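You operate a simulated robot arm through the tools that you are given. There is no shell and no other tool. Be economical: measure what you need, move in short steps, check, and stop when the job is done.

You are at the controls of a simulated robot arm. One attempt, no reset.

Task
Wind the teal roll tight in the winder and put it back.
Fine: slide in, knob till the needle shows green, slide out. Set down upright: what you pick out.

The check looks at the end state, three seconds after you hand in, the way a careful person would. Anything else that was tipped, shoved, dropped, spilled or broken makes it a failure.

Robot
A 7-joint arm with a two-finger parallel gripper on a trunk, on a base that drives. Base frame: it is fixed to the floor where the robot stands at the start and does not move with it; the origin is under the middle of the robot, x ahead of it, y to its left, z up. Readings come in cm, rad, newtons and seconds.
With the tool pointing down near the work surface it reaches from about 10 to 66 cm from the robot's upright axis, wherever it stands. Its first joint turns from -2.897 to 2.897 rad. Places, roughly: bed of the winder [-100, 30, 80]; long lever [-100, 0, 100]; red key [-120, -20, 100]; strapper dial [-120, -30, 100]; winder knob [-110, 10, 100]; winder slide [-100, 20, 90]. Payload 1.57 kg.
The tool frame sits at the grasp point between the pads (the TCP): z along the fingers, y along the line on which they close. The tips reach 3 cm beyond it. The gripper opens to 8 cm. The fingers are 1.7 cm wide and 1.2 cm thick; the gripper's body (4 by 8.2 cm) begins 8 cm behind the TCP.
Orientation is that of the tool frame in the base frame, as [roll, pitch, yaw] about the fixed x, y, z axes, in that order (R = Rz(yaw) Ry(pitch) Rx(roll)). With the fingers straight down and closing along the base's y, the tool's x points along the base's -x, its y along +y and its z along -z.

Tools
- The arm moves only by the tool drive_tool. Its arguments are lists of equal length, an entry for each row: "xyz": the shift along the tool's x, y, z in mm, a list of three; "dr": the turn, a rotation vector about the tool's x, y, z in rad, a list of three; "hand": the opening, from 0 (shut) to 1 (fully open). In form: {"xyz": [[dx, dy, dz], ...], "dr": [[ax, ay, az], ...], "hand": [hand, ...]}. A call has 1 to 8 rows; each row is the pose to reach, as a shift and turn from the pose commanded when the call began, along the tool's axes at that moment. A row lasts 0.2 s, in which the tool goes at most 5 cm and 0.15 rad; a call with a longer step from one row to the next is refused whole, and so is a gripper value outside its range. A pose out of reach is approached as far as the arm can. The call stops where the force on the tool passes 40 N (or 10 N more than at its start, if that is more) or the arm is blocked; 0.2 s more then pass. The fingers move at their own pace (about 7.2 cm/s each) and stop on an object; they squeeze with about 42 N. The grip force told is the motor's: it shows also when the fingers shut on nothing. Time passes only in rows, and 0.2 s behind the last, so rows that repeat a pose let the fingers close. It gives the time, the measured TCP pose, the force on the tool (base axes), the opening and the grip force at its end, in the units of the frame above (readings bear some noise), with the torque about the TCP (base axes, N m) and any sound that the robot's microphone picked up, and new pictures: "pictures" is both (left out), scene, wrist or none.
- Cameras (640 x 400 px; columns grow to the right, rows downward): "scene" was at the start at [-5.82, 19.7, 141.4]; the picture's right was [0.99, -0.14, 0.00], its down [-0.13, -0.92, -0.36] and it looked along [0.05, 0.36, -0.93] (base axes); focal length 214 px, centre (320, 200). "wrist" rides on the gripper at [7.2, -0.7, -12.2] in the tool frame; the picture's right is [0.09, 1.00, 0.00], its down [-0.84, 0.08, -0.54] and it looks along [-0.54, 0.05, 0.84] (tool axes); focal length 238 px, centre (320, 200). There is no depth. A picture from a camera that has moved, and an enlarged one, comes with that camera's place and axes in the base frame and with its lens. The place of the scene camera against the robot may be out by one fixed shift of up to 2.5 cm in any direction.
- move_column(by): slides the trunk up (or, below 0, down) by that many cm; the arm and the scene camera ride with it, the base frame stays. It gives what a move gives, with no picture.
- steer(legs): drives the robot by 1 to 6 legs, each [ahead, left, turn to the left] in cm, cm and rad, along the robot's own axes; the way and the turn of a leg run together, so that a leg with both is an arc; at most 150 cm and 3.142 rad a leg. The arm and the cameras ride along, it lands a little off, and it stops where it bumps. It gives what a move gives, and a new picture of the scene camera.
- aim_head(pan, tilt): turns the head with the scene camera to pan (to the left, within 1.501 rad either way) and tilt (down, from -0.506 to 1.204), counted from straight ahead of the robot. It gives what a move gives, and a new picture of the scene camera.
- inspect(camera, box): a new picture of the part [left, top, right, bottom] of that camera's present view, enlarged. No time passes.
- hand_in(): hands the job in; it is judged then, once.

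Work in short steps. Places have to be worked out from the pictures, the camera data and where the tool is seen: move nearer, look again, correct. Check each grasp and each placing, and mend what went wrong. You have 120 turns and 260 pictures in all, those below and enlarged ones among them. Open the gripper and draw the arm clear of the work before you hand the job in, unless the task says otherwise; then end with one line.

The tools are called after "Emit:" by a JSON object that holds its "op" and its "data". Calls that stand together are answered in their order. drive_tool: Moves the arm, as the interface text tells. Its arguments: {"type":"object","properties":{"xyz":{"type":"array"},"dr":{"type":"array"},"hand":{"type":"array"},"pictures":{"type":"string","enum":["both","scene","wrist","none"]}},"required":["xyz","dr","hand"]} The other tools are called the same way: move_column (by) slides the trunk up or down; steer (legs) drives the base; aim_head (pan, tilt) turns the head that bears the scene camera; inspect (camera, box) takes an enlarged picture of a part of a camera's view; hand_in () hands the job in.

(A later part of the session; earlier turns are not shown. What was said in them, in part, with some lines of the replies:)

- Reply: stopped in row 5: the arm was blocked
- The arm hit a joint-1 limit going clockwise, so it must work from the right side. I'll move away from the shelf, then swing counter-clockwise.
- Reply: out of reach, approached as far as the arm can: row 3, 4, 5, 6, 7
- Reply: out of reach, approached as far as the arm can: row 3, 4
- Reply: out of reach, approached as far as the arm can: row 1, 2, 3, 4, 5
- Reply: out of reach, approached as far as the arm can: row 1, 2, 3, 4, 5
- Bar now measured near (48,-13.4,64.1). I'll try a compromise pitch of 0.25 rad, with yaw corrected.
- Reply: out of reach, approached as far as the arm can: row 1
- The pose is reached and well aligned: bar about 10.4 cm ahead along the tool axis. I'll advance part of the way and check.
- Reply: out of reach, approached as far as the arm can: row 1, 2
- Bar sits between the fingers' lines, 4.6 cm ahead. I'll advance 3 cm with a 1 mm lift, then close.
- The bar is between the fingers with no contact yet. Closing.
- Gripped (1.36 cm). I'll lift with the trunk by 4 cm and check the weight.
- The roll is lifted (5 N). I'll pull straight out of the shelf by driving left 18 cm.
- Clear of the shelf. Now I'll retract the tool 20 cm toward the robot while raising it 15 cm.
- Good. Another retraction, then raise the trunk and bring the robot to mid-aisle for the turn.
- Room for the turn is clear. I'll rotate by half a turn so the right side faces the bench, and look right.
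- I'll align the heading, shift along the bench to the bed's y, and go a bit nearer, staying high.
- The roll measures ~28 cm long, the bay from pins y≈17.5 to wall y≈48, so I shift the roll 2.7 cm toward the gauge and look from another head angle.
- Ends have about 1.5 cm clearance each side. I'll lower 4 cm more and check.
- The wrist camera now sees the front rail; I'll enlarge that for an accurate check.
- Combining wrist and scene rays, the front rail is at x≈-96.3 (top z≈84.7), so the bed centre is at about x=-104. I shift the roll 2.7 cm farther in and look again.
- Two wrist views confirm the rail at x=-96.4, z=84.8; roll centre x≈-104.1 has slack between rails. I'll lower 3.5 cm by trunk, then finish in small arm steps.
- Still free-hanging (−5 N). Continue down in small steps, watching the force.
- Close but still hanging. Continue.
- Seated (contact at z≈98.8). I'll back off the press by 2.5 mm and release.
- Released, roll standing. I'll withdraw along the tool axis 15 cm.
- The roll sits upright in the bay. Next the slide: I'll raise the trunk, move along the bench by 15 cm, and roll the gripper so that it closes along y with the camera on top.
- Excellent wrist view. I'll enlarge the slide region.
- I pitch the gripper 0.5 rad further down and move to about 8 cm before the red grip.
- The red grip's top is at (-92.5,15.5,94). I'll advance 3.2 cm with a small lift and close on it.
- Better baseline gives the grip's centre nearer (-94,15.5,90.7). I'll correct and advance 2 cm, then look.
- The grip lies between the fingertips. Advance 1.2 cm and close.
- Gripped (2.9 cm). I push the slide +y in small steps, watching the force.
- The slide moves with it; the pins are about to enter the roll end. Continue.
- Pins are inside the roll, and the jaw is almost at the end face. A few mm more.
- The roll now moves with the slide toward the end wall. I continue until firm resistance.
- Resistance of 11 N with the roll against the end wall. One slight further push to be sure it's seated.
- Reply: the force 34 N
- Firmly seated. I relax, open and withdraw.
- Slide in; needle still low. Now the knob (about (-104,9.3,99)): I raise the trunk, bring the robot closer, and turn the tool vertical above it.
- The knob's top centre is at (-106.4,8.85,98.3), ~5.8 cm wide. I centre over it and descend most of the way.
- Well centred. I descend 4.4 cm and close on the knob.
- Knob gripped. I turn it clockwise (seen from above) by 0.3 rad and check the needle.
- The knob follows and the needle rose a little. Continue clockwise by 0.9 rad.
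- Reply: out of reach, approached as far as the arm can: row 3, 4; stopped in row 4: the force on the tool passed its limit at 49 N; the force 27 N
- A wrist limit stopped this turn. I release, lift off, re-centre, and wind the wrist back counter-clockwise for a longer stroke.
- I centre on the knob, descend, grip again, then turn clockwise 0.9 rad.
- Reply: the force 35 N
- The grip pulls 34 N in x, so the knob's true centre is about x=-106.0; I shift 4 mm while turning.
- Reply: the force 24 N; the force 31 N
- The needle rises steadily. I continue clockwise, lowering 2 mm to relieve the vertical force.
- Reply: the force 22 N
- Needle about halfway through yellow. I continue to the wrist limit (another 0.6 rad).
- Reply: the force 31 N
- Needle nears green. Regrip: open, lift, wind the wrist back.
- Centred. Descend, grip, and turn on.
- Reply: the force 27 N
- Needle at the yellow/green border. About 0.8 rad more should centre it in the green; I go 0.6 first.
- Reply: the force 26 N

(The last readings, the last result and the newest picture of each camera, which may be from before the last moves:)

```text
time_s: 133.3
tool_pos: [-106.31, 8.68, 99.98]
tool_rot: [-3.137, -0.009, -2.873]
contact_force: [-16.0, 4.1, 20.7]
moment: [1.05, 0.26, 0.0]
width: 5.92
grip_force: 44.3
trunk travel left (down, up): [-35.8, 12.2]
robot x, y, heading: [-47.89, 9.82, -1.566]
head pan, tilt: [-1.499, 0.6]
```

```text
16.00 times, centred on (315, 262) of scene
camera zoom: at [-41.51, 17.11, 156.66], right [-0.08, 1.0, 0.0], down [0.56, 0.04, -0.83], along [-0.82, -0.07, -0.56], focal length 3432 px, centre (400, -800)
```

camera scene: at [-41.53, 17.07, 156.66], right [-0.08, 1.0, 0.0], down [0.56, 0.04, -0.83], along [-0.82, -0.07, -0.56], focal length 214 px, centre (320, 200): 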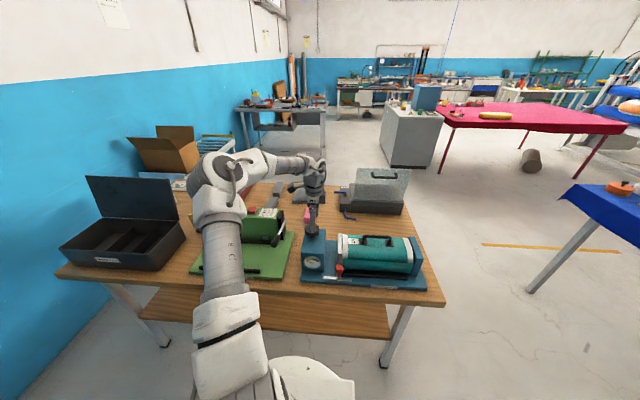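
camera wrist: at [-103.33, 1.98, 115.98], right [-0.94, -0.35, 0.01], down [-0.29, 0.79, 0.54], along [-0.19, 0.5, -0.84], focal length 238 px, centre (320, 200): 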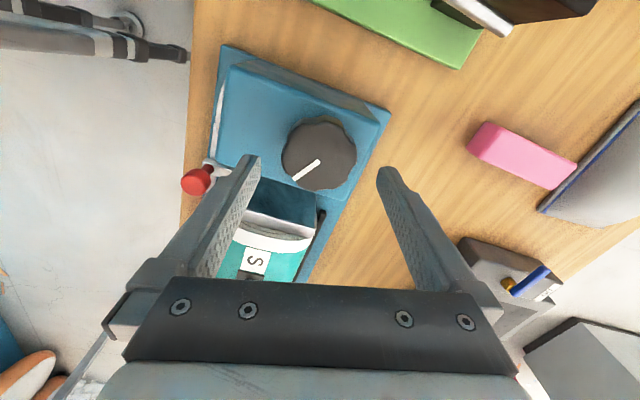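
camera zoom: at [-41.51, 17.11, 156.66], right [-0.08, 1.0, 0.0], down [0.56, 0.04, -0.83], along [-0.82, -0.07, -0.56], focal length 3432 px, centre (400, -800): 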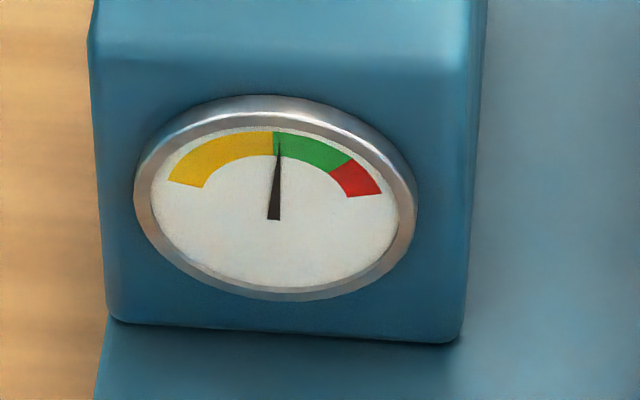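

Just inside green; I want it mid-green. Another 0.5 rad.

Emit:
{"op": "drive_tool", "data": {"xyz": [[2, 0, -1], [2, 0, -1], [2, 0, -1], [2, 0, -1], [2, 0, -1], [2, 0, -1]], "dr": [[0, 0, 0.12], [0, 0, 0.24], [0, 0, 0.36], [0, 0, 0.48], [0, 0, 0.55], [0, 0, 0.55]], "hand": [0.4, 0.4, 0.4, 0.4, 0.4, 0.4], "pictures": "none"}}

Emit:
{"op": "inspect", "data": {"camera": "scene", "box": [300, 250, 330, 275]}}

```text
time_s: 134.7
tool_pos: [-106.23, 8.83, 99.87]
tool_rot: [-3.135, 0.003, 2.859]
contact_force: [6.0, 22.7, -3.7]
moment: [1.37, 0.75, 0.04]
width: 5.93
grip_force: 44.7
trunk travel left (down, up): [-35.8, 12.2]
robot x, y, heading: [-48.04, 9.57, -1.56]
head pan, tilt: [-1.499, 0.6]
```

```text
16.00 times, centred on (315, 262) of scene
camera zoom: at [-41.48, 17.28, 156.63], right [-0.08, 1.0, 0.0], down [0.56, 0.04, -0.83], along [-0.82, -0.07, -0.56], focal length 3432 px, centre (400, -800)
```

zoom: 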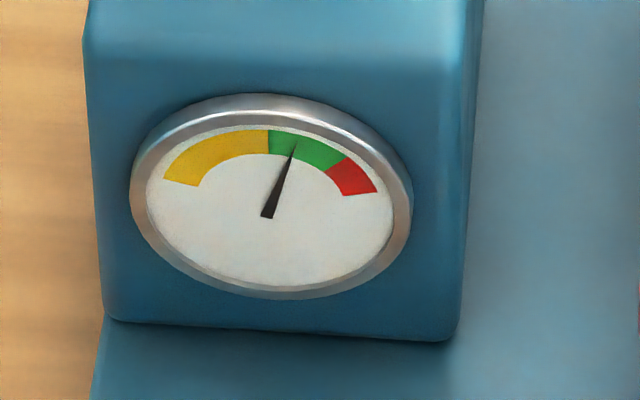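

The needle is well within green. I release the knob and lift off.

Emit:
{"op": "drive_tool", "data": {"xyz": [[0, 0, 0], [0, 0, 0], [0, 0, 0], [0, 0, -20], [0, 0, -45], [0, 0, -90]], "dr": [[0, 0, 0], [0, 0, 0], [0, 0, 0], [0, 0, 0], [0, 0, -0.1], [0, 0, -0.2]], "hand": [0.8, 1, 1, 1, 1, 1], "pictures": "none"}}

Emit:
{"op": "inspect", "data": {"camera": "scene", "box": [290, 220, 430, 300]}}

```text
time_s: 136.1
tool_pos: [-106.32, 8.72, 108.89]
tool_rot: [-3.133, -0.003, 3.063]
contact_force: [-0.5, -1.0, 0.1]
moment: [-0.01, 0.01, 0.01]
width: 7.96
grip_force: 0.0
trunk travel left (down, up): [-35.8, 12.2]
robot x, y, heading: [-47.88, 9.74, -1.556]
head pan, tilt: [-1.499, 0.6]
```

```text
4.57 times, centred on (360, 260) of scene
camera zoom: at [-41.53, 17.07, 156.65], right [-0.08, 1.0, 0.0], down [0.56, 0.04, -0.83], along [-0.82, -0.07, -0.56], focal length 980 px, centre (137, -74)
```

zoom: 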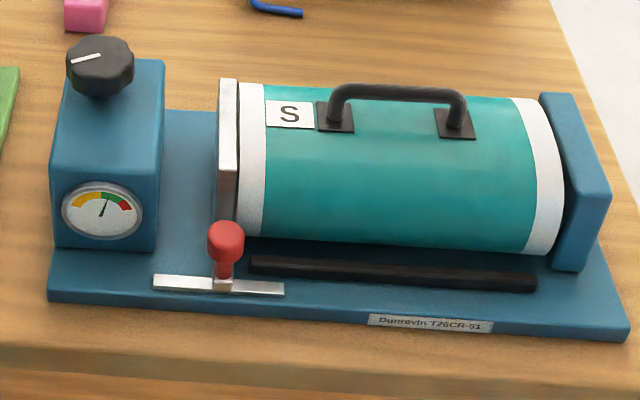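

Roll is tight and the needle stays green. Now the slide back out: robot steps back, tool returns to the tilted pose before the red grip.

Emit:
{"op": "steer", "data": {"legs": [[0, 14, 0]]}}

Emit:
{"op": "drive_tool", "data": {"xyz": [[-22, 39, -5], [-44, 78, -10], [-44, 117, -10]], "dr": [[0, 0, -0.07], [0, 0, -0.08], [0, 0, -0.08]], "hand": [0.8, 0.6, 0.6], "pictures": "none"}}

Emit:
{"op": "drive_tool", "data": {"xyz": [[0, 0, 0], [0, 0, 0], [0, 0, 0], [0, 0, 0], [0, 0, 0], [0, 0, 0], [0, 0, 0]], "dr": [[0, 0.13, 0], [0, 0.26, 0], [0, 0.39, 0], [0, 0.52, 0], [0, 0.65, 0], [0, 0.78, 0], [0, 0.835, 0]], "hand": [0.6, 0.6, 0.6, 0.6, 0.6, 0.6, 0.6], "pictures": "wrist"}}

```text
time_s: 137.8
tool_pos: [-92.39, 8.84, 108.91]
tool_rot: [-3.133, -0.004, 3.059]
contact_force: [-0.8, -0.3, 1.0]
moment: [-0.02, 0.01, -0.04]
width: 8.03
grip_force: 0.0
trunk travel left (down, up): [-35.8, 12.2]
robot x, y, heading: [-34.0, 9.74, -1.566]
head pan, tilt: [-1.499, 0.6]
camera scene: at [-27.57, 17.16, 156.66], right [-0.08, 1.0, 0.0], down [0.56, 0.04, -0.83], along [-0.82, -0.06, -0.56], focal length 214 px, centre (320, 200)
```

scene: 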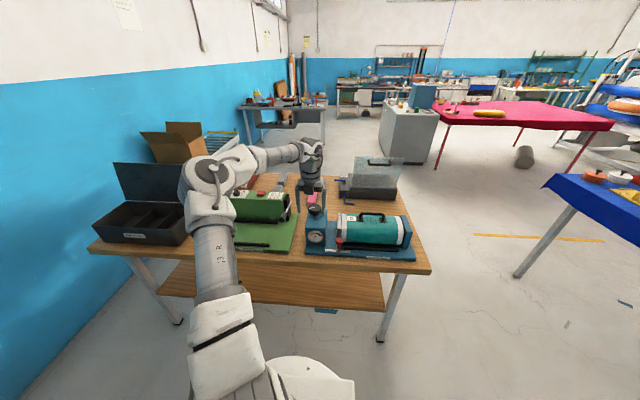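

```text
time_s: 138.6
tool_pos: [-87.25, 20.16, 109.48]
tool_rot: [-3.132, -0.005, 3.14]
contact_force: [0.5, -0.8, 0.7]
moment: [-0.01, 0.02, 0.02]
width: 4.78
grip_force: 0.1
trunk travel left (down, up): [-35.8, 12.2]
robot x, y, heading: [-34.44, 10.05, -1.562]
head pan, tilt: [-1.499, 0.6]
```

```text
time_s: 140.2
tool_pos: [-86.98, 20.04, 109.63]
tool_rot: [-3.131, -0.84, 3.13]
contact_force: [-0.2, 0.1, -1.5]
moment: [0.0, 0.0, 0.01]
width: 4.81
grip_force: 0.0
trunk travel left (down, up): [-35.8, 12.2]
robot x, y, heading: [-34.04, 10.03, -1.567]
head pan, tilt: [-1.499, 0.6]
camera wrist: at [-82.64, 19.62, 123.25], right [-0.06, 1.0, 0.06], down [0.96, 0.07, -0.26], along [-0.27, 0.04, -0.96], focal length 238 px, centre (320, 200)
```

wrist: 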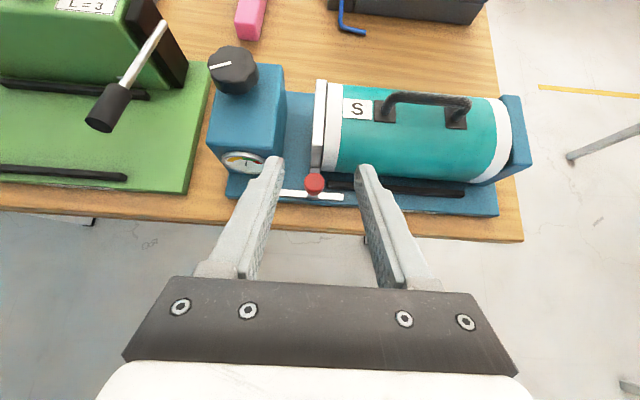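

Lower the trunk 12.6 cm, then advance and check.

Emit:
{"op": "move_column", "data": {"by": -12.6}}

Emit:
{"op": "drive_tool", "data": {"xyz": [[0, 0, 30], [0, 0, 55]], "dr": [[0, 0, 0], [0, 0, 0]], "hand": [0.6, 0.6], "pictures": "wrist"}}

```text
time_s: 141.8
tool_pos: [-86.98, 20.08, 97.14]
tool_rot: [-3.129, -0.839, 3.131]
contact_force: [0.5, -0.2, -0.5]
moment: [0.02, 0.03, 0.0]
width: 4.81
grip_force: 0.0
trunk travel left (down, up): [-23.2, 24.8]
robot x, y, heading: [-34.35, 9.65, -1.566]
head pan, tilt: [-1.499, 0.6]
```

```text
time_s: 142.4
tool_pos: [-91.03, 19.89, 93.33]
tool_rot: [-3.13, -0.84, 3.13]
contact_force: [0.2, 0.5, 0.3]
moment: [0.03, -0.01, 0.0]
width: 4.78
grip_force: 0.0
trunk travel left (down, up): [-23.2, 24.8]
robot x, y, heading: [-34.76, 9.41, -1.564]
head pan, tilt: [-1.499, 0.6]
camera wrist: at [-86.77, 19.51, 106.91], right [-0.06, 1.0, 0.06], down [0.96, 0.07, -0.26], along [-0.26, 0.04, -0.96], focal length 238 px, centre (320, 200)
```

wrist: 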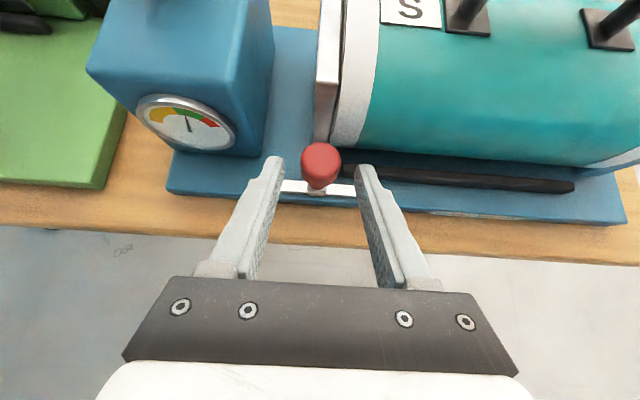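

Good alignment. Advance 2.5 cm, close, then pull the slide −y.

Emit:
{"op": "drive_tool", "data": {"xyz": [[0, 0, 13], [0, 0, 25], [0, 0, 25], [0, 0, 25], [0, 0, 25]], "dr": [[0, 0, 0], [0, 0, 0], [0, 0, 0], [0, 0, 0], [0, 0, 0]], "hand": [0.6, 0.6, 0.1, 0.1, 0.1], "pictures": "none"}}

Emit:
{"op": "drive_tool", "data": {"xyz": [[0, -4, 0], [0, -8, 0], [0, -12, 0], [0, -16, 0], [0, -20, 0], [0, -24, 0]], "dr": [[0, 0, 0], [0, 0, 0], [0, 0, 0], [0, 0, 0], [0, 0, 0], [0, 0, 0]], "hand": [0.1, 0.1, 0.1, 0.1, 0.1, 0.1], "pictures": "wrist"}}

```text
time_s: 143.6
tool_pos: [-92.85, 19.95, 91.67]
tool_rot: [-3.129, -0.84, 3.133]
contact_force: [-2.0, 2.7, -1.4]
moment: [0.08, 0.11, -0.08]
width: 2.94
grip_force: 39.1
trunk travel left (down, up): [-23.2, 24.8]
robot x, y, heading: [-34.28, 9.56, -1.566]
head pan, tilt: [-1.499, 0.6]
```

```text
time_s: 145.0
tool_pos: [-92.8, 17.7, 91.66]
tool_rot: [-3.128, -0.834, 3.131]
contact_force: [13.3, 0.5, -5.9]
moment: [-0.04, 0.15, -0.11]
width: 2.92
grip_force: 39.1
trunk travel left (down, up): [-23.2, 24.8]
robot x, y, heading: [-33.93, 9.75, -1.568]
head pan, tilt: [-1.499, 0.6]
camera wrist: at [-88.57, 17.19, 105.25], right [-0.06, 1.0, 0.06], down [0.96, 0.07, -0.26], along [-0.26, 0.04, -0.96], focal length 238 px, centre (320, 200)
```

wrist: 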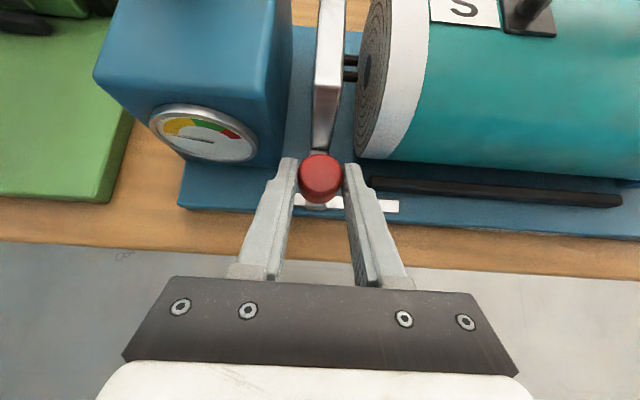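

Pins are out and the roll stayed. I continue to the slide's outer position.

Emit:
{"op": "drive_tool", "data": {"xyz": [[0, -5, 0], [0, -10, 0], [0, -15, 0], [0, -20, 0], [0, -23, 0]], "dr": [[0, 0, 0], [0, 0, 0], [0, 0, 0], [0, 0, 0], [0, 0, 0]], "hand": [0.1, 0.1, 0.1, 0.1, 0.1], "pictures": "none"}}

Emit:
{"op": "drive_tool", "data": {"xyz": [[0, -2, 0], [0, -2, 0], [0, -1, 0], [0, -1, 0], [0, -1, -40], [0, -1, -80]], "dr": [[0, 0, 0], [0, 0, 0], [0, 0, 0], [0, 0, 0], [0, 0, 0], [0, 0, 0]], "hand": [0.1, 0.1, 0.6, 0.6, 0.6, 0.6], "pictures": "wrist"}}

```text
time_s: 146.2
tool_pos: [-92.92, 15.39, 91.68]
tool_rot: [-3.132, -0.835, 3.128]
contact_force: [8.5, 7.4, -14.3]
moment: [0.21, -0.17, -0.13]
width: 2.98
grip_force: 39.3
trunk travel left (down, up): [-23.2, 24.8]
robot x, y, heading: [-33.98, 9.68, -1.565]
head pan, tilt: [-1.499, 0.6]
```

```text
time_s: 147.6
tool_pos: [-87.11, 15.05, 97.23]
tool_rot: [-3.128, -0.839, 3.131]
contact_force: [0.0, -1.0, 0.1]
moment: [-0.02, 0.01, -0.03]
width: 4.82
grip_force: 0.0
trunk travel left (down, up): [-23.2, 24.8]
robot x, y, heading: [-34.32, 9.69, -1.57]
head pan, tilt: [-1.499, 0.6]
camera wrist: at [-82.66, 14.54, 110.76], right [-0.06, 1.0, 0.06], down [0.96, 0.07, -0.26], along [-0.26, 0.04, -0.96], focal length 238 px, centre (320, 200)
```

wrist: 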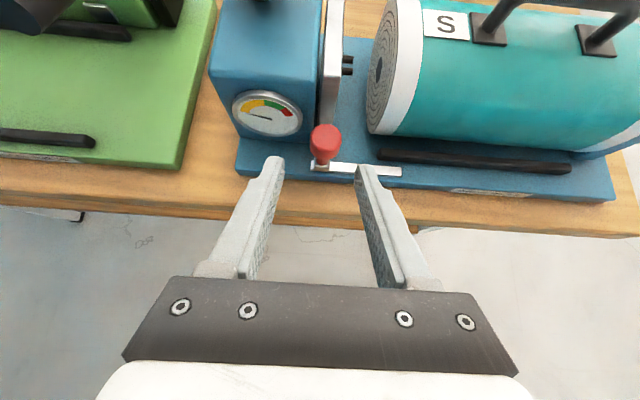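

Slide is out. Now prepare to grasp the handle: raise, flatten the pitch to 0.235, roll the gripper back.

Emit:
{"op": "move_column", "data": {"by": 12}}

Emit:
{"op": "drive_tool", "data": {"xyz": [[10, 0, -20], [20, 0, -30], [30, 0, -30], [30, 0, -30]], "dr": [[0, 0.15, 0], [0, 0.3, 0], [0, 0.45, 0], [0, 0.5, 0]], "hand": [0.6, 0.6, 0.6, 0.6], "pictures": "none"}}

Emit:
{"op": "drive_tool", "data": {"xyz": [[0, 0, 0], [0, 0, 0], [0, 0, 0], [0, 0, 0], [0, 0, 0], [0, 0, 0], [0, 0, 0], [0, 0, 0]], "dr": [[0, 0, -0.15], [0, 0, -0.3], [0, 0, -0.45], [0, 0, -0.6], [0, 0, -0.75], [0, 0, -0.9], [0, 0, -1.05], [0, 0, -1.2]], "hand": [0.6, 0.6, 0.5, 0.4, 0.3, 0.3, 0.3, 0.3], "pictures": "none"}}

Emit:
{"op": "drive_tool", "data": {"xyz": [[0, 0, 0], [0, 0, 0], [0, 0, 0]], "dr": [[0, 0, -0.15], [0, 0, -0.3], [0, 0, -0.37]], "hand": [0.28, 0.28, 0.28], "pictures": "none"}}

Emit:
{"op": "steer", "data": {"legs": [[-16, 0, 0]]}}

Emit:
{"op": "inspect", "data": {"camera": "wrist", "box": [0, 0, 640, 400]}}

```text
time_s: 149.1
tool_pos: [-87.06, 15.02, 109.15]
tool_rot: [-3.13, -0.839, 3.132]
contact_force: [0.4, -0.5, -0.8]
moment: [-0.01, -0.01, 0.0]
width: 4.81
grip_force: 0.0
trunk travel left (down, up): [-35.2, 12.8]
robot x, y, heading: [-34.26, 9.44, -1.562]
head pan, tilt: [-1.499, 0.6]
```

```text
time_s: 150.1
tool_pos: [-86.67, 15.14, 113.44]
tool_rot: [-3.107, -1.341, 3.106]
contact_force: [0.7, -0.7, 0.4]
moment: [-0.02, -0.02, -0.02]
width: 4.81
grip_force: 0.1
trunk travel left (down, up): [-35.2, 12.8]
robot x, y, heading: [-34.1, 10.0, -1.567]
head pan, tilt: [-1.499, 0.6]
```

```text
time_s: 151.9
tool_pos: [-86.79, 15.09, 113.37]
tool_rot: [1.82, -0.367, -1.66]
contact_force: [-1.5, -0.4, 0.3]
moment: [0.0, -0.01, 0.02]
width: 2.4
grip_force: 0.1
trunk travel left (down, up): [-35.2, 12.8]
robot x, y, heading: [-34.25, 9.47, -1.565]
head pan, tilt: [-1.499, 0.6]
```

```text
time_s: 152.7
tool_pos: [-86.68, 15.0, 113.39]
tool_rot: [1.801, -0.009, -1.571]
contact_force: [0.0, -0.5, 0.0]
moment: [-0.01, -0.01, -0.01]
width: 2.23
grip_force: 0.1
trunk travel left (down, up): [-35.2, 12.8]
robot x, y, heading: [-34.1, 9.64, -1.567]
head pan, tilt: [-1.499, 0.6]
```

```text
time_s: 154.4
tool_pos: [-86.88, 31.13, 113.48]
tool_rot: [1.803, -0.01, -1.57]
contact_force: [0.8, 0.2, 0.0]
moment: [0.03, -0.01, 0.01]
width: 2.24
grip_force: 0.0
trunk travel left (down, up): [-35.2, 12.8]
robot x, y, heading: [-33.98, 25.83, -1.561]
head pan, tilt: [-1.499, 0.6]
camera scene: at [-27.7, 33.27, 156.06], right [-0.08, 1.0, 0.0], down [0.56, 0.04, -0.83], along [-0.82, -0.07, -0.56], focal length 214 px, centre (320, 200)
```

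scene: 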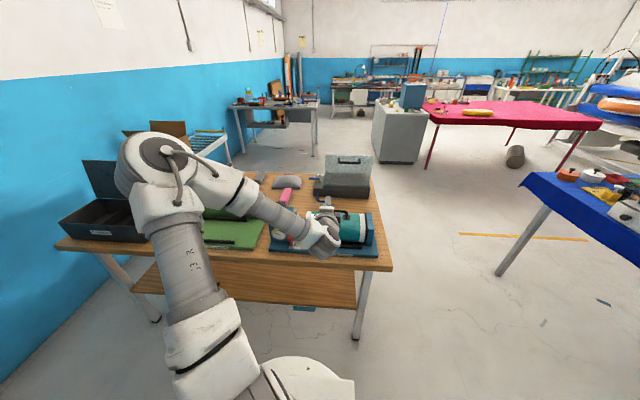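

```text
1.00 times, centred on (320, 200) of wrist (not enlarged: the box is as wide or as high as the picture)
camera zoom: at [-74.76, 24.04, 115.71], right [-0.23, -0.08, 0.97], down [0.51, 0.84, 0.19], along [-0.83, 0.54, -0.15], focal length 238 px, centre (320, 200)
```

zoom: 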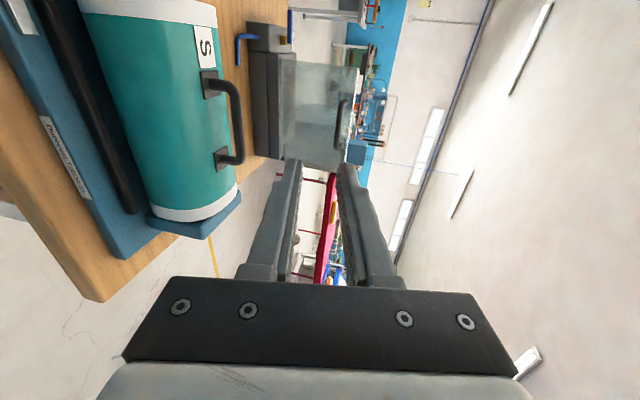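

Handle bar estimated at (-103.9,33.8,98.3). I lower the trunk 11 cm and shift y by 2.7 cm, then look.

Emit:
{"op": "move_column", "data": {"by": -11}}

Emit:
{"op": "drive_tool", "data": {"xyz": [[-14, 0, 10], [-27, 0, 25], [-27, 0, 50]], "dr": [[0, 0, 0], [0, 0, 0], [0, 0, 0]], "hand": [0.28, 0.28, 0.28], "pictures": "wrist"}}

Emit:
{"op": "inspect", "data": {"camera": "wrist", "box": [220, 40, 420, 240]}}

```text
time_s: 155.8
tool_pos: [-86.75, 31.06, 102.41]
tool_rot: [1.804, -0.009, -1.572]
contact_force: [0.3, 0.0, -0.7]
moment: [-0.01, 0.0, 0.04]
width: 2.27
grip_force: 0.1
trunk travel left (down, up): [-24.2, 23.8]
robot x, y, heading: [-34.22, 25.43, -1.561]
head pan, tilt: [-1.499, 0.6]
```

```text
time_s: 156.6
tool_pos: [-91.78, 33.99, 101.29]
tool_rot: [1.804, -0.009, -1.57]
contact_force: [-0.2, 1.4, -0.3]
moment: [0.02, -0.03, -0.01]
width: 2.26
grip_force: 0.0
trunk travel left (down, up): [-24.2, 23.8]
robot x, y, heading: [-34.67, 25.84, -1.561]
head pan, tilt: [-1.499, 0.6]
camera wrist: at [-79.67, 26.85, 103.64], right [-0.23, -0.08, 0.97], down [0.51, 0.84, 0.19], along [-0.83, 0.54, -0.15], focal length 238 px, centre (320, 200)
```

wrist: 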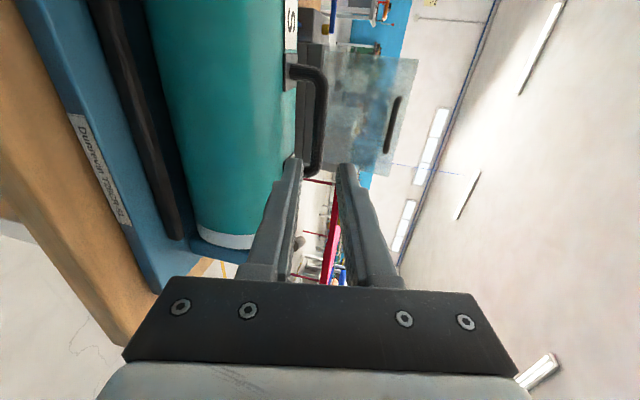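

```text
2.00 times, centred on (320, 140) of wrist
camera zoom: at [-79.67, 26.85, 103.64], right [-0.23, -0.08, 0.97], down [0.51, 0.84, 0.19], along [-0.83, 0.54, -0.15], focal length 477 px, centre (320, 320)
```

zoom: 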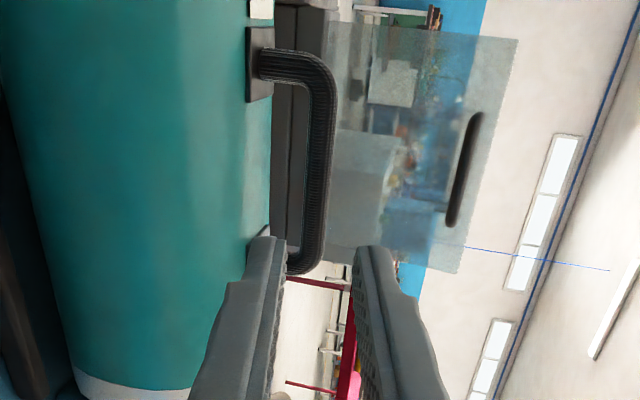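

Bar about 11.9 cm ahead, 2 mm above the axis. Advance 7 cm with the correction and check.

Emit:
{"op": "drive_tool", "data": {"xyz": [[0, 1, 35], [0, 2, 70], [0, 2, 70]], "dr": [[0, 0, 0], [0, 0, 0], [0, 0, 0]], "hand": [0.28, 0.28, 0.28], "pictures": "none"}}

Emit:
{"op": "inspect", "data": {"camera": "wrist", "box": [220, 40, 420, 240]}}

```text
time_s: 157.4
tool_pos: [-98.63, 33.88, 99.87]
tool_rot: [1.803, -0.009, -1.571]
contact_force: [-0.2, -0.5, -0.1]
moment: [-0.03, -0.01, 0.03]
width: 2.25
grip_force: 0.0
trunk travel left (down, up): [-24.2, 23.8]
robot x, y, heading: [-33.63, 25.93, -1.566]
head pan, tilt: [-1.499, 0.6]
```

```text
2.00 times, centred on (320, 140) of wrist
camera zoom: at [-86.59, 26.75, 102.17], right [-0.23, -0.08, 0.97], down [0.51, 0.84, 0.19], along [-0.83, 0.54, -0.15], focal length 477 px, centre (320, 320)
```

zoom: 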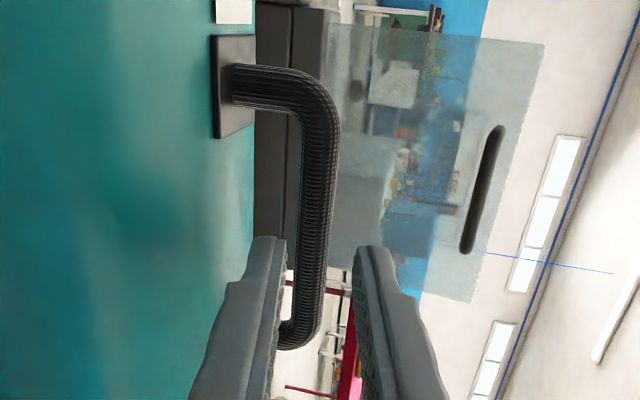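

Aligned. Advance 3.2 cm and close.

Emit:
{"op": "drive_tool", "data": {"xyz": [[0, 0, 16], [0, 0, 32], [0, 0, 32], [0, 0, 32], [0, 0, 32]], "dr": [[0, 0, 0], [0, 0, 0], [0, 0, 0], [0, 0, 0], [0, 0, 0]], "hand": [0.28, 0.28, 0, 0, 0], "pictures": "wrist"}}

```text
time_s: 158.6
tool_pos: [-101.6, 33.73, 98.92]
tool_rot: [1.804, -0.01, -1.57]
contact_force: [0.8, 0.6, 0.5]
moment: [-0.04, -0.11, -0.01]
width: 1.33
grip_force: 30.3
trunk travel left (down, up): [-24.2, 23.8]
robot x, y, heading: [-34.17, 25.71, -1.561]
head pan, tilt: [-1.499, 0.6]
camera wrist: at [-89.59, 26.68, 101.31], right [-0.23, -0.08, 0.97], down [0.51, 0.84, 0.19], along [-0.83, 0.54, -0.15], focal length 238 px, centre (320, 200)
```

wrist: 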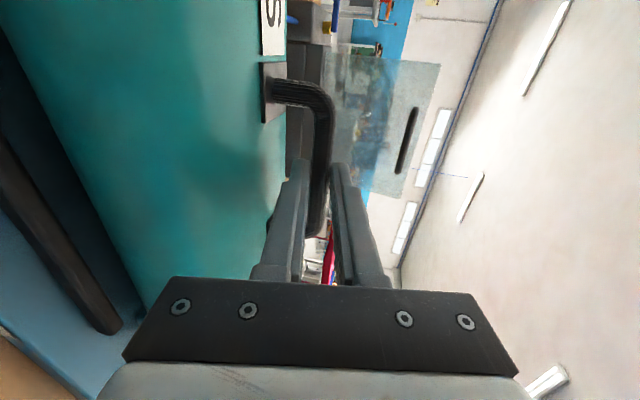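

Gripped. Lift straight up 20 cm.

Emit:
{"op": "move_column", "data": {"by": 3}}

Emit:
{"op": "move_column", "data": {"by": 18}}

Emit:
{"op": "inspect", "data": {"camera": "scene", "box": [200, 100, 480, 300]}}

```text
time_s: 159.3
tool_pos: [-101.77, 33.65, 101.97]
tool_rot: [1.803, -0.01, -1.57]
contact_force: [1.0, 0.4, -6.2]
moment: [-0.01, -0.1, -0.02]
width: 1.35
grip_force: 29.9
trunk travel left (down, up): [-27.2, 20.8]
robot x, y, heading: [-34.62, 25.37, -1.562]
head pan, tilt: [-1.499, 0.6]
```

```text
time_s: 161.3
tool_pos: [-101.58, 33.66, 119.95]
tool_rot: [1.804, -0.009, -1.572]
contact_force: [-0.3, -0.6, -5.0]
moment: [-0.02, -0.11, -0.02]
width: 1.34
grip_force: 30.0
trunk travel left (down, up): [-45.2, 2.8]
robot x, y, heading: [-34.56, 25.95, -1.563]
head pan, tilt: [-1.499, 0.6]
```

```text
2.00 times, centred on (340, 200) of scene
camera zoom: at [-27.76, 33.27, 166.05], right [-0.08, 1.0, 0.0], down [0.56, 0.04, -0.82], along [-0.82, -0.07, -0.57], focal length 429 px, centre (280, 200)
```

zoom: 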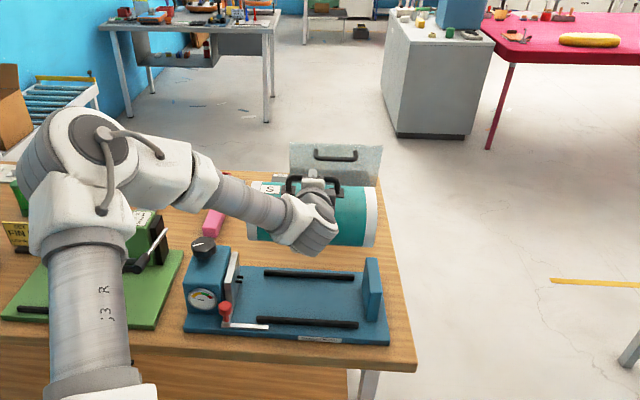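

Now retract the arm 20 cm toward the robot with a rise.

Emit:
{"op": "drive_tool", "data": {"xyz": [[0, 11, -28], [0, 22, -56], [0, 34, -85], [0, 45, -113], [0, 56, -142], [0, 68, -170], [0, 79, -199], [0, 90, -227]], "dr": [[0, 0, 0], [0, 0, 0], [0, 0, 0], [0, 0, 0], [0, 0, 0], [0, 0, 0], [0, 0, 0], [0, 0, 0]], "hand": [0, 0, 0, 0, 0, 0, 0, 0], "pictures": "none"}}

Emit:
{"op": "steer", "data": {"legs": [[10, 6, 0]]}}

```text
time_s: 163.1
tool_pos: [-81.85, 34.12, 133.93]
tool_rot: [1.803, -0.012, -1.572]
contact_force: [0.6, 0.4, -5.1]
moment: [0.0, -0.12, -0.01]
width: 1.37
grip_force: 30.4
trunk travel left (down, up): [-45.2, 2.8]
robot x, y, heading: [-34.13, 25.64, -1.56]
head pan, tilt: [-1.499, 0.6]
```

```text
time_s: 164.5
tool_pos: [-75.96, 23.97, 134.02]
tool_rot: [1.803, -0.009, -1.573]
contact_force: [0.5, 0.0, -5.8]
moment: [-0.03, -0.12, -0.01]
width: 1.34
grip_force: 30.2
trunk travel left (down, up): [-45.2, 2.8]
robot x, y, heading: [-28.37, 15.0, -1.569]
head pan, tilt: [-1.499, 0.6]
camera scene: at [-21.75, 22.86, 166.06], right [-0.08, 1.0, 0.0], down [0.56, 0.04, -0.83], along [-0.82, -0.06, -0.56], focal length 214 px, centre (320, 200)
```

scene: 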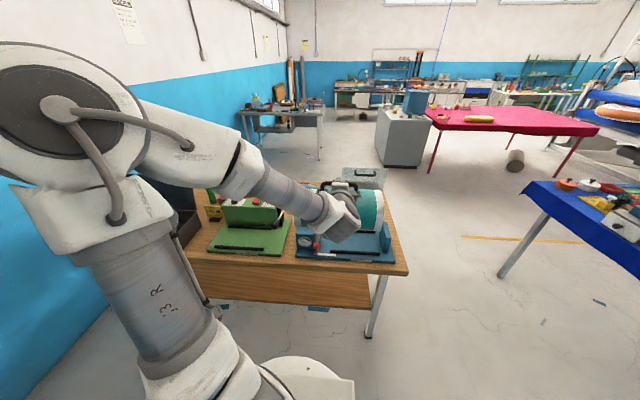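

Rotate back by half a turn to face the shelf on the right.

Emit:
{"op": "steer", "data": {"legs": [[0, 0, 1.57], [0, 0, 1.57]]}}

Emit:
{"op": "aim_head", "data": {"pan": -1.2, "tilt": 0.7}}

```text
time_s: 175.1
tool_pos: [19.14, 5.54, 133.96]
tool_rot: [1.803, -0.009, 1.544]
contact_force: [-0.4, 0.5, -5.6]
moment: [0.02, 0.14, 0.02]
width: 1.37
grip_force: 29.9
trunk travel left (down, up): [-45.2, 2.8]
robot x, y, heading: [-28.04, 15.5, 1.549]
head pan, tilt: [-1.499, 0.6]
camera scene: at [-32.16, 8.22, 166.06], right [0.05, -1.0, 0.0], down [-0.56, -0.03, -0.82], along [0.82, 0.04, -0.57], focal length 214 px, centre (320, 200)
```

scene: 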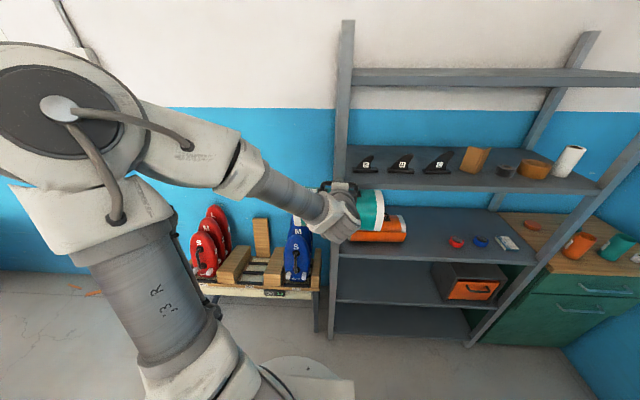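

```text
time_s: 175.9
tool_pos: [19.23, 5.51, 133.87]
tool_rot: [1.803, -0.008, 1.545]
contact_force: [0.4, 0.7, -5.1]
moment: [-0.01, 0.13, 0.0]
width: 1.34
grip_force: 29.9
trunk travel left (down, up): [-45.2, 2.8]
robot x, y, heading: [-28.3, 15.4, 1.555]
head pan, tilt: [-1.201, 0.7]
camera scene: at [-33.01, 10.67, 165.2], right [0.34, -0.94, 0.0], down [-0.6, -0.22, -0.76], along [0.72, 0.26, -0.64], focal length 214 px, centre (320, 200)
```

scene: 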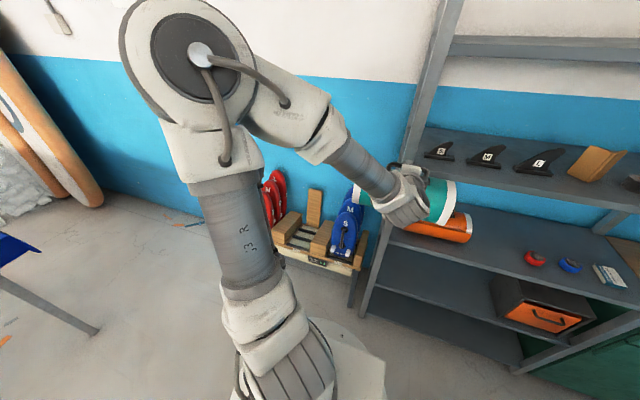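

I align heading, back off to x≈-57 and y≈-3.5, then lower the trunk.

Emit:
{"op": "steer", "data": {"legs": [[0, 0, 0.025], [-19, 29.5, 0]]}}

Emit:
{"op": "move_column", "data": {"by": -41.2}}

```text
time_s: 179.0
tool_pos: [-9.39, -12.18, 133.99]
tool_rot: [1.804, -0.009, 1.577]
contact_force: [-0.3, 0.2, -4.6]
moment: [0.05, 0.12, -0.02]
width: 1.35
grip_force: 29.8
trunk travel left (down, up): [-45.2, 2.8]
robot x, y, heading: [-57.12, -4.17, 1.583]
head pan, tilt: [-1.201, 0.7]
camera scene: at [-61.73, -8.72, 165.19], right [0.37, -0.93, 0.0], down [-0.6, -0.24, -0.76], along [0.71, 0.29, -0.64], focal length 214 px, centre (320, 200)
```

scene: 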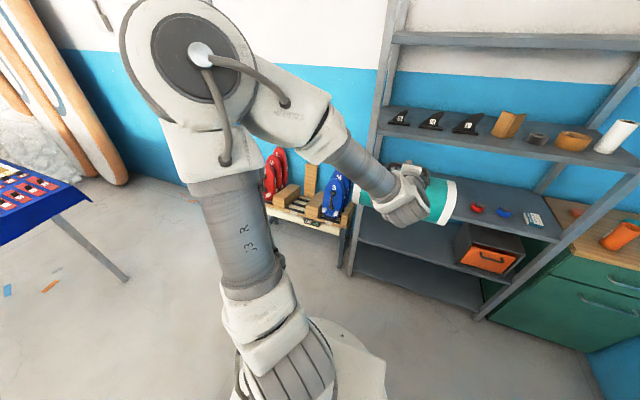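

```text
refused: -41.2 is not a number from -40 to 40
```

Lower by 40, then extend the arm in two strokes toward the shelf at the lift height.

Emit:
{"op": "move_column", "data": {"by": -40}}

Emit:
{"op": "drive_tool", "data": {"xyz": [[0, -7, 31], [0, -15, 62], [0, -22, 93], [0, -29, 124], [0, -36, 155], [0, -43, 186], [0, -51, 218]], "dr": [[0, 0, 0], [0, -0.005, 0], [0, -0.01, 0], [0, -0.01, 0], [0, -0.01, 0], [0, -0.01, 0], [0, -0.01, 0]], "hand": [0, 0, 0, 0, 0, 0, 0], "pictures": "none"}}

Emit:
{"op": "drive_tool", "data": {"xyz": [[0, -12, 28], [0, -24, 56], [0, -37, 85], [0, -50, 114], [0, -62, 143], [0, -75, 172], [0, -88, 200], [0, -100, 229]], "dr": [[0, 0, 0], [0, 0, 0], [0, 0, 0], [0, 0, 0], [0, 0, 0], [0, 0, 0], [0, 0, 0], [0, 0, 0]], "hand": [0, 0, 0, 0, 0, 0, 0, 0], "pictures": "scene"}}

```text
time_s: 182.8
tool_pos: [-9.42, -12.23, 93.95]
tool_rot: [1.803, -0.009, 1.576]
contact_force: [-0.6, -0.6, -5.4]
moment: [0.01, 0.1, 0.0]
width: 1.37
grip_force: 30.2
trunk travel left (down, up): [-5.2, 42.8]
robot x, y, heading: [-57.28, -3.85, 1.584]
head pan, tilt: [-1.201, 0.7]
```

```text
time_s: 184.4
tool_pos: [10.5, -12.09, 84.35]
tool_rot: [1.804, -0.008, 1.566]
contact_force: [1.2, 0.0, -5.7]
moment: [0.0, 0.15, 0.0]
width: 1.35
grip_force: 30.1
trunk travel left (down, up): [-5.2, 42.8]
robot x, y, heading: [-57.04, -3.94, 1.586]
head pan, tilt: [-1.201, 0.7]
```

```text
time_s: 186.2
tool_pos: [30.42, -12.31, 69.06]
tool_rot: [1.805, -0.008, 1.564]
contact_force: [0.1, -0.8, -4.8]
moment: [0.02, 0.13, -0.01]
width: 1.37
grip_force: 30.0
trunk travel left (down, up): [-5.2, 42.8]
robot x, y, heading: [-57.23, -3.73, 1.584]
head pan, tilt: [-1.201, 0.7]
camera scene: at [-61.72, -8.7, 125.2], right [0.37, -0.93, 0.0], down [-0.6, -0.24, -0.76], along [0.71, 0.29, -0.64], focal length 214 px, centre (320, 200)
```

scene: 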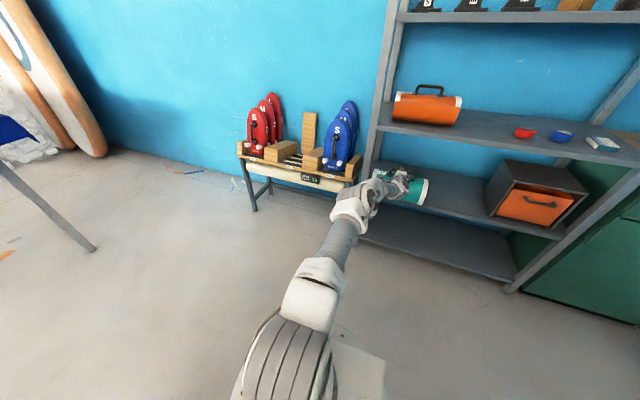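

At the right height (69). Drive right 16.3 cm to slide the roll into the shelf over its old place.

Emit:
{"op": "steer", "data": {"legs": [[-1.3, -16.3, 0]]}}

Emit:
{"op": "inspect", "data": {"camera": "scene", "box": [300, 60, 500, 260]}}

Emit:
{"op": "inspect", "data": {"camera": "wrist", "box": [0, 0, 640, 400]}}

```text
time_s: 188.1
tool_pos: [47.23, -13.31, 69.15]
tool_rot: [1.803, -0.009, 1.566]
contact_force: [0.1, 0.0, -4.7]
moment: [0.02, 0.11, 0.03]
width: 1.38
grip_force: 30.3
trunk travel left (down, up): [-5.2, 42.8]
robot x, y, heading: [-40.3, -5.13, 1.582]
head pan, tilt: [-1.201, 0.7]
camera scene: at [-44.88, -9.76, 125.2], right [0.37, -0.93, 0.0], down [-0.6, -0.24, -0.76], along [0.71, 0.29, -0.64], focal length 214 px, centre (320, 200)
```

scene: 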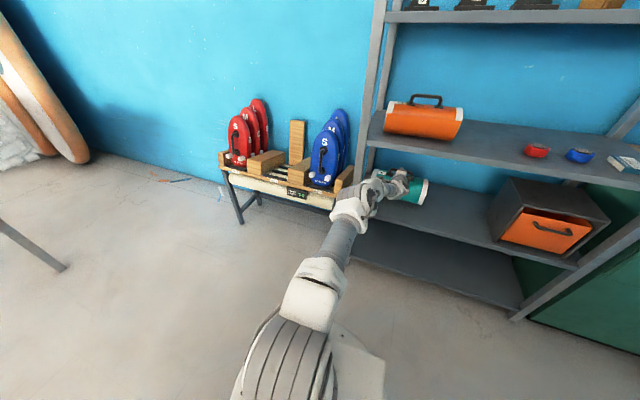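

```text
2.00 times, centred on (400, 160) of scene
camera zoom: at [-44.88, -9.76, 125.2], right [0.37, -0.93, 0.0], down [-0.6, -0.24, -0.76], along [0.71, 0.29, -0.64], focal length 429 px, centre (160, 280)
```

zoom: 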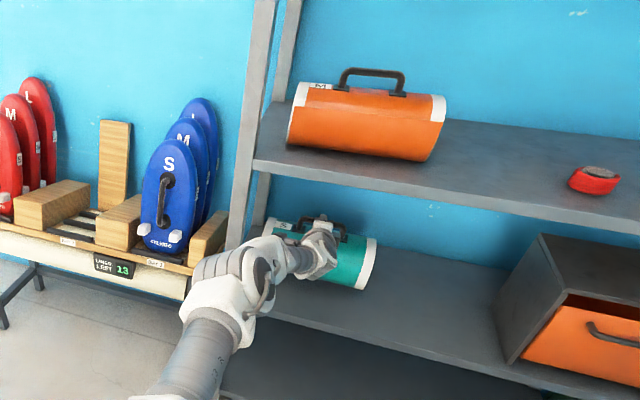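

```text
1.00 times, centred on (320, 200) of wrist (not enlarged: the box is as wide or as high as the picture)
camera zoom: at [35.34, -5.88, 71.43], right [0.23, 0.08, 0.97], down [-0.51, -0.84, 0.19], along [0.83, -0.54, -0.15], focal length 238 px, centre (320, 200)
```

zoom: 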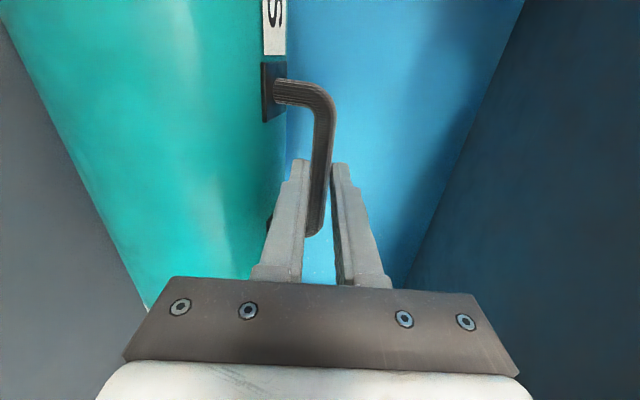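

In place (47.2,-13.3). Lower 3.8 cm by trunk, then the rest in small arm steps.

Emit:
{"op": "move_column", "data": {"by": -3.8}}

Emit:
{"op": "drive_tool", "data": {"xyz": [[0, -2, 0.5], [0, -4, 1]], "dr": [[0, 0, 0], [0, 0, 0]], "hand": [0, 0], "pictures": "none"}}

```text
time_s: 189.0
tool_pos: [47.29, -13.3, 65.4]
tool_rot: [1.804, -0.008, 1.565]
contact_force: [-0.5, -0.5, -5.3]
moment: [0.0, 0.11, -0.01]
width: 1.33
grip_force: 30.1
trunk travel left (down, up): [-1.4, 46.6]
robot x, y, heading: [-40.2, -4.99, 1.584]
head pan, tilt: [-1.201, 0.7]
```

```text
time_s: 189.6
tool_pos: [47.15, -13.11, 64.94]
tool_rot: [1.804, -0.009, 1.565]
contact_force: [-0.5, 0.4, -5.3]
moment: [-0.1, 0.1, -0.05]
width: 1.35
grip_force: 30.7
trunk travel left (down, up): [-1.4, 46.6]
robot x, y, heading: [-40.52, -5.15, 1.578]
head pan, tilt: [-1.201, 0.7]
```

Nearly down; a few more mm.

Emit:
{"op": "drive_tool", "data": {"xyz": [[0, -1.5, 0.4], [0, -3, 0.7]], "dr": [[0, 0, 0], [0, 0, 0]], "hand": [0, 0], "pictures": "none"}}

```text
time_s: 190.2
tool_pos: [46.9, -13.13, 65.02]
tool_rot: [1.803, -0.008, 1.565]
contact_force: [-0.5, 0.9, -2.9]
moment: [-0.22, -0.02, 0.07]
width: 1.34
grip_force: 30.4
out of reach, approached as far as the arm can: row 2
trunk travel left (down, up): [-1.4, 46.6]
robot x, y, heading: [-40.06, -5.0, 1.583]
head pan, tilt: [-1.201, 0.7]
```

Half the weight is resting; the arm is at its limit, so I use the trunk for 0.3 cm more.

Emit:
{"op": "move_column", "data": {"by": -0.3}}

```text
time_s: 190.7
tool_pos: [47.04, -13.19, 64.92]
tool_rot: [1.799, -0.006, 1.567]
contact_force: [-1.1, 0.2, 6.2]
moment: [-0.12, -0.16, -0.02]
width: 1.37
grip_force: 30.4
trunk travel left (down, up): [-1.1, 46.9]
robot x, y, heading: [-40.22, -5.14, 1.58]
head pan, tilt: [-1.201, 0.7]
```

Seated (6 N upward). Open to 0.26 and look.

Emit:
{"op": "drive_tool", "data": {"xyz": [[0, 0.5, 0], [0, 0.5, 0], [0, 0.5, 0]], "dr": [[0, 0, 0], [0, 0, 0], [0, 0, 0]], "hand": [0.26, 0.26, 0.26], "pictures": "wrist"}}

Emit:
{"op": "inspect", "data": {"camera": "wrist", "box": [220, 60, 420, 260]}}

```text
time_s: 191.5
tool_pos: [47.01, -13.21, 64.72]
tool_rot: [1.803, -0.007, 1.565]
contact_force: [0.0, -0.8, -0.6]
moment: [-0.03, 0.07, 0.02]
width: 2.08
grip_force: 0.0
trunk travel left (down, up): [-1.1, 46.9]
robot x, y, heading: [-40.55, -4.84, 1.587]
head pan, tilt: [-1.201, 0.7]
camera wrist: at [35.06, -5.88, 66.99], right [0.23, 0.08, 0.97], down [-0.51, -0.84, 0.19], along [0.83, -0.54, -0.15], focal length 238 px, centre (320, 200)
```

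wrist: 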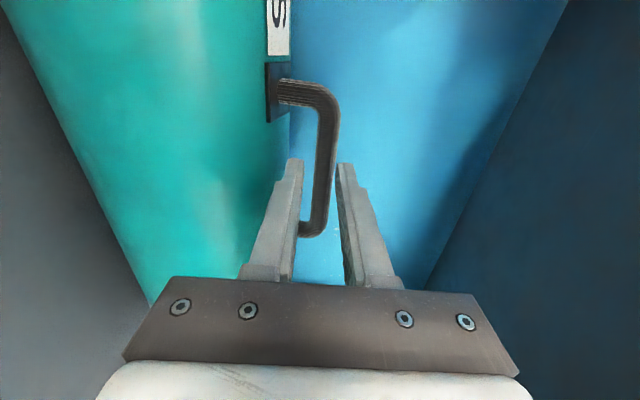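

```text
2.00 times, centred on (320, 160) of wrist
camera zoom: at [35.06, -5.88, 66.99], right [0.23, 0.08, 0.97], down [-0.51, -0.84, 0.19], along [0.83, -0.54, -0.15], focal length 477 px, centre (320, 280)
```

zoom: 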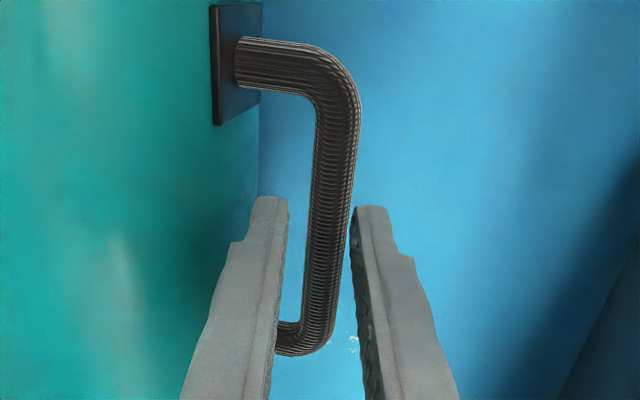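

Clear of the bar on both sides. Withdraw along the tool axis.

Emit:
{"op": "drive_tool", "data": {"xyz": [[0, -0.5, -15], [0, -0.5, -30], [0, -0.5, -50], [0, 0, -75], [0, 0, -100]], "dr": [[0, 0, 0], [0, 0, 0], [0, 0, 0], [0, 0, 0], [0, 0, 0]], "hand": [0.26, 0.26, 0.26, 0.26, 0.26], "pictures": "wrist"}}

Emit:
{"op": "steer", "data": {"legs": [[0, 17, 0]]}}

Emit:
{"op": "inspect", "data": {"camera": "wrist", "box": [0, 0, 640, 400]}}

Emit:
{"op": "inspect", "data": {"camera": "scene", "box": [300, 60, 500, 260]}}

```text
time_s: 192.7
tool_pos: [42.96, -13.29, 65.66]
tool_rot: [1.809, -0.008, 1.569]
contact_force: [-0.3, -0.1, 0.3]
moment: [0.01, 0.02, 0.03]
width: 2.07
grip_force: 0.1
out of reach, approached as far as the arm can: row 3, 4, 5
trunk travel left (down, up): [-1.1, 46.9]
robot x, y, heading: [-40.47, -4.96, 1.589]
head pan, tilt: [-1.201, 0.7]
camera wrist: at [31.07, -6.08, 67.98], right [0.23, 0.08, 0.97], down [-0.51, -0.84, 0.2], along [0.83, -0.54, -0.15], focal length 238 px, centre (320, 200)
```

wrist: 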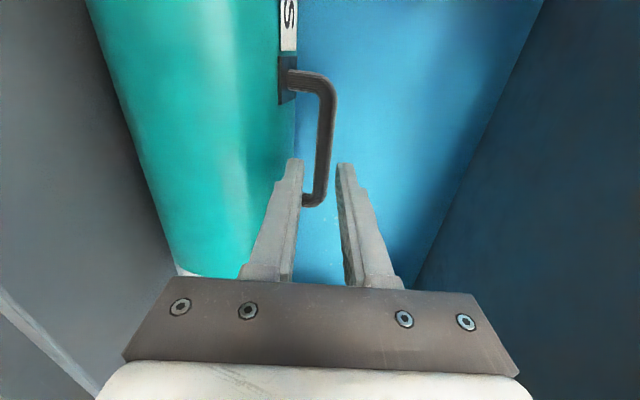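

```text
time_s: 194.6
tool_pos: [26.4, -13.41, 65.52]
tool_rot: [1.807, -0.007, 1.572]
contact_force: [1.2, 0.4, 0.1]
moment: [0.01, -0.03, -0.02]
width: 2.06
grip_force: 0.0
trunk travel left (down, up): [-1.1, 46.9]
robot x, y, heading: [-56.84, -5.1, 1.587]
head pan, tilt: [-1.201, 0.7]
camera scene: at [-61.5, -9.98, 121.1], right [0.37, -0.93, 0.0], down [-0.6, -0.24, -0.76], along [0.71, 0.29, -0.64], focal length 214 px, centre (320, 200)
```

scene: 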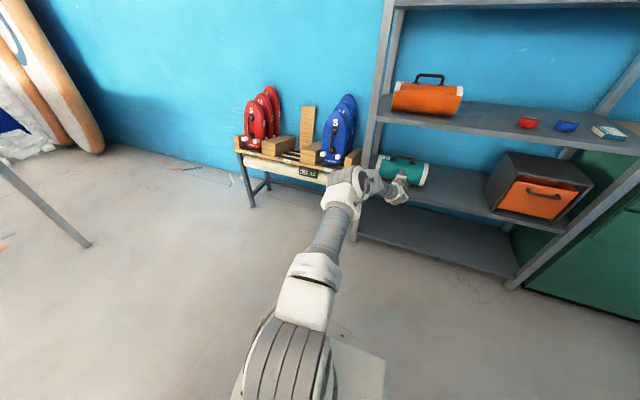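

```text
1.00 times, centred on (320, 200) of wrist (not enlarged: the box is as wide or as high as the picture)
camera zoom: at [14.5, -6.19, 67.97], right [0.23, 0.08, 0.97], down [-0.51, -0.84, 0.2], along [0.83, -0.54, -0.15], focal length 238 px, centre (320, 200)
```

zoom: 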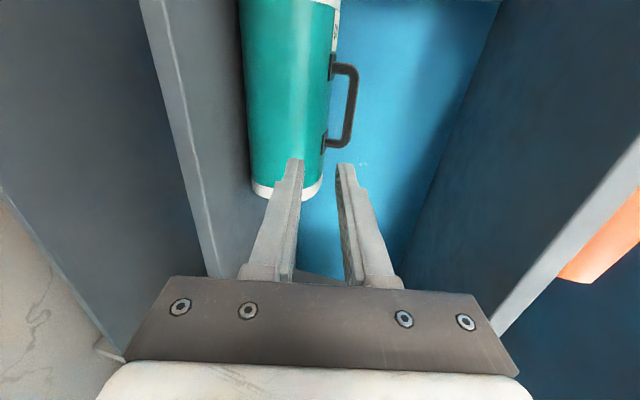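

```text
2.00 times, centred on (400, 160) of scene
camera zoom: at [-61.5, -9.98, 121.1], right [0.37, -0.93, 0.0], down [-0.6, -0.24, -0.76], along [0.71, 0.29, -0.64], focal length 429 px, centre (160, 280)
```

zoom: 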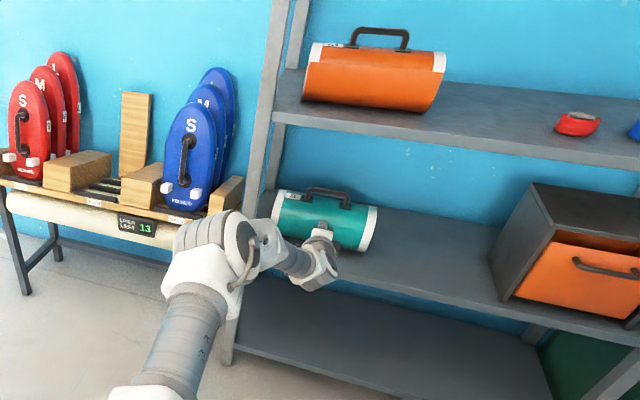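

The roll stands back at its place, tight and upright. I open the gripper fully and draw the arm back clear.

Emit:
{"op": "drive_tool", "data": {"xyz": [[0, 11, -27], [0, 23, -55], [0, 35, -83], [0, 48, -112], [0, 60, -140], [0, 70, -160]], "dr": [[0, 0, 0], [0, 0, 0], [0, 0, 0], [0, 0, 0], [0, 0, 0], [0, 0, 0]], "hand": [0.26, 0.5, 1, 1, 1, 1], "pictures": "none"}}

Emit:
{"op": "inspect", "data": {"camera": "scene", "box": [300, 60, 500, 260]}}

```text
time_s: 196.0
tool_pos: [12.5, -13.45, 75.97]
tool_rot: [1.809, -0.009, 1.572]
contact_force: [0.4, 0.3, -0.2]
moment: [-0.03, -0.02, 0.01]
width: 7.98
grip_force: 0.1
trunk travel left (down, up): [-1.1, 46.9]
robot x, y, heading: [-57.08, -5.26, 1.588]
head pan, tilt: [-1.201, 0.7]
```

```text
2.00 times, centred on (400, 160) of scene
camera zoom: at [-61.49, -9.98, 121.09], right [0.37, -0.93, 0.0], down [-0.6, -0.24, -0.76], along [0.71, 0.29, -0.64], focal length 429 px, centre (160, 280)
```

zoom: 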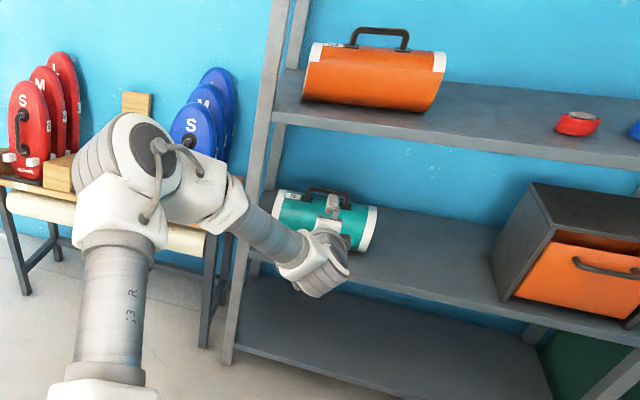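

Everything is in place and the arm is clear, so I hand in.

Emit:
{"op": "hand_in", "data": {}}

```text
The job is handed in.
```

The teal roll was wound until the needle showed green, the slide is back out, and the roll is upright in its old place on the shelf; I saw nothing else moved or tipped.
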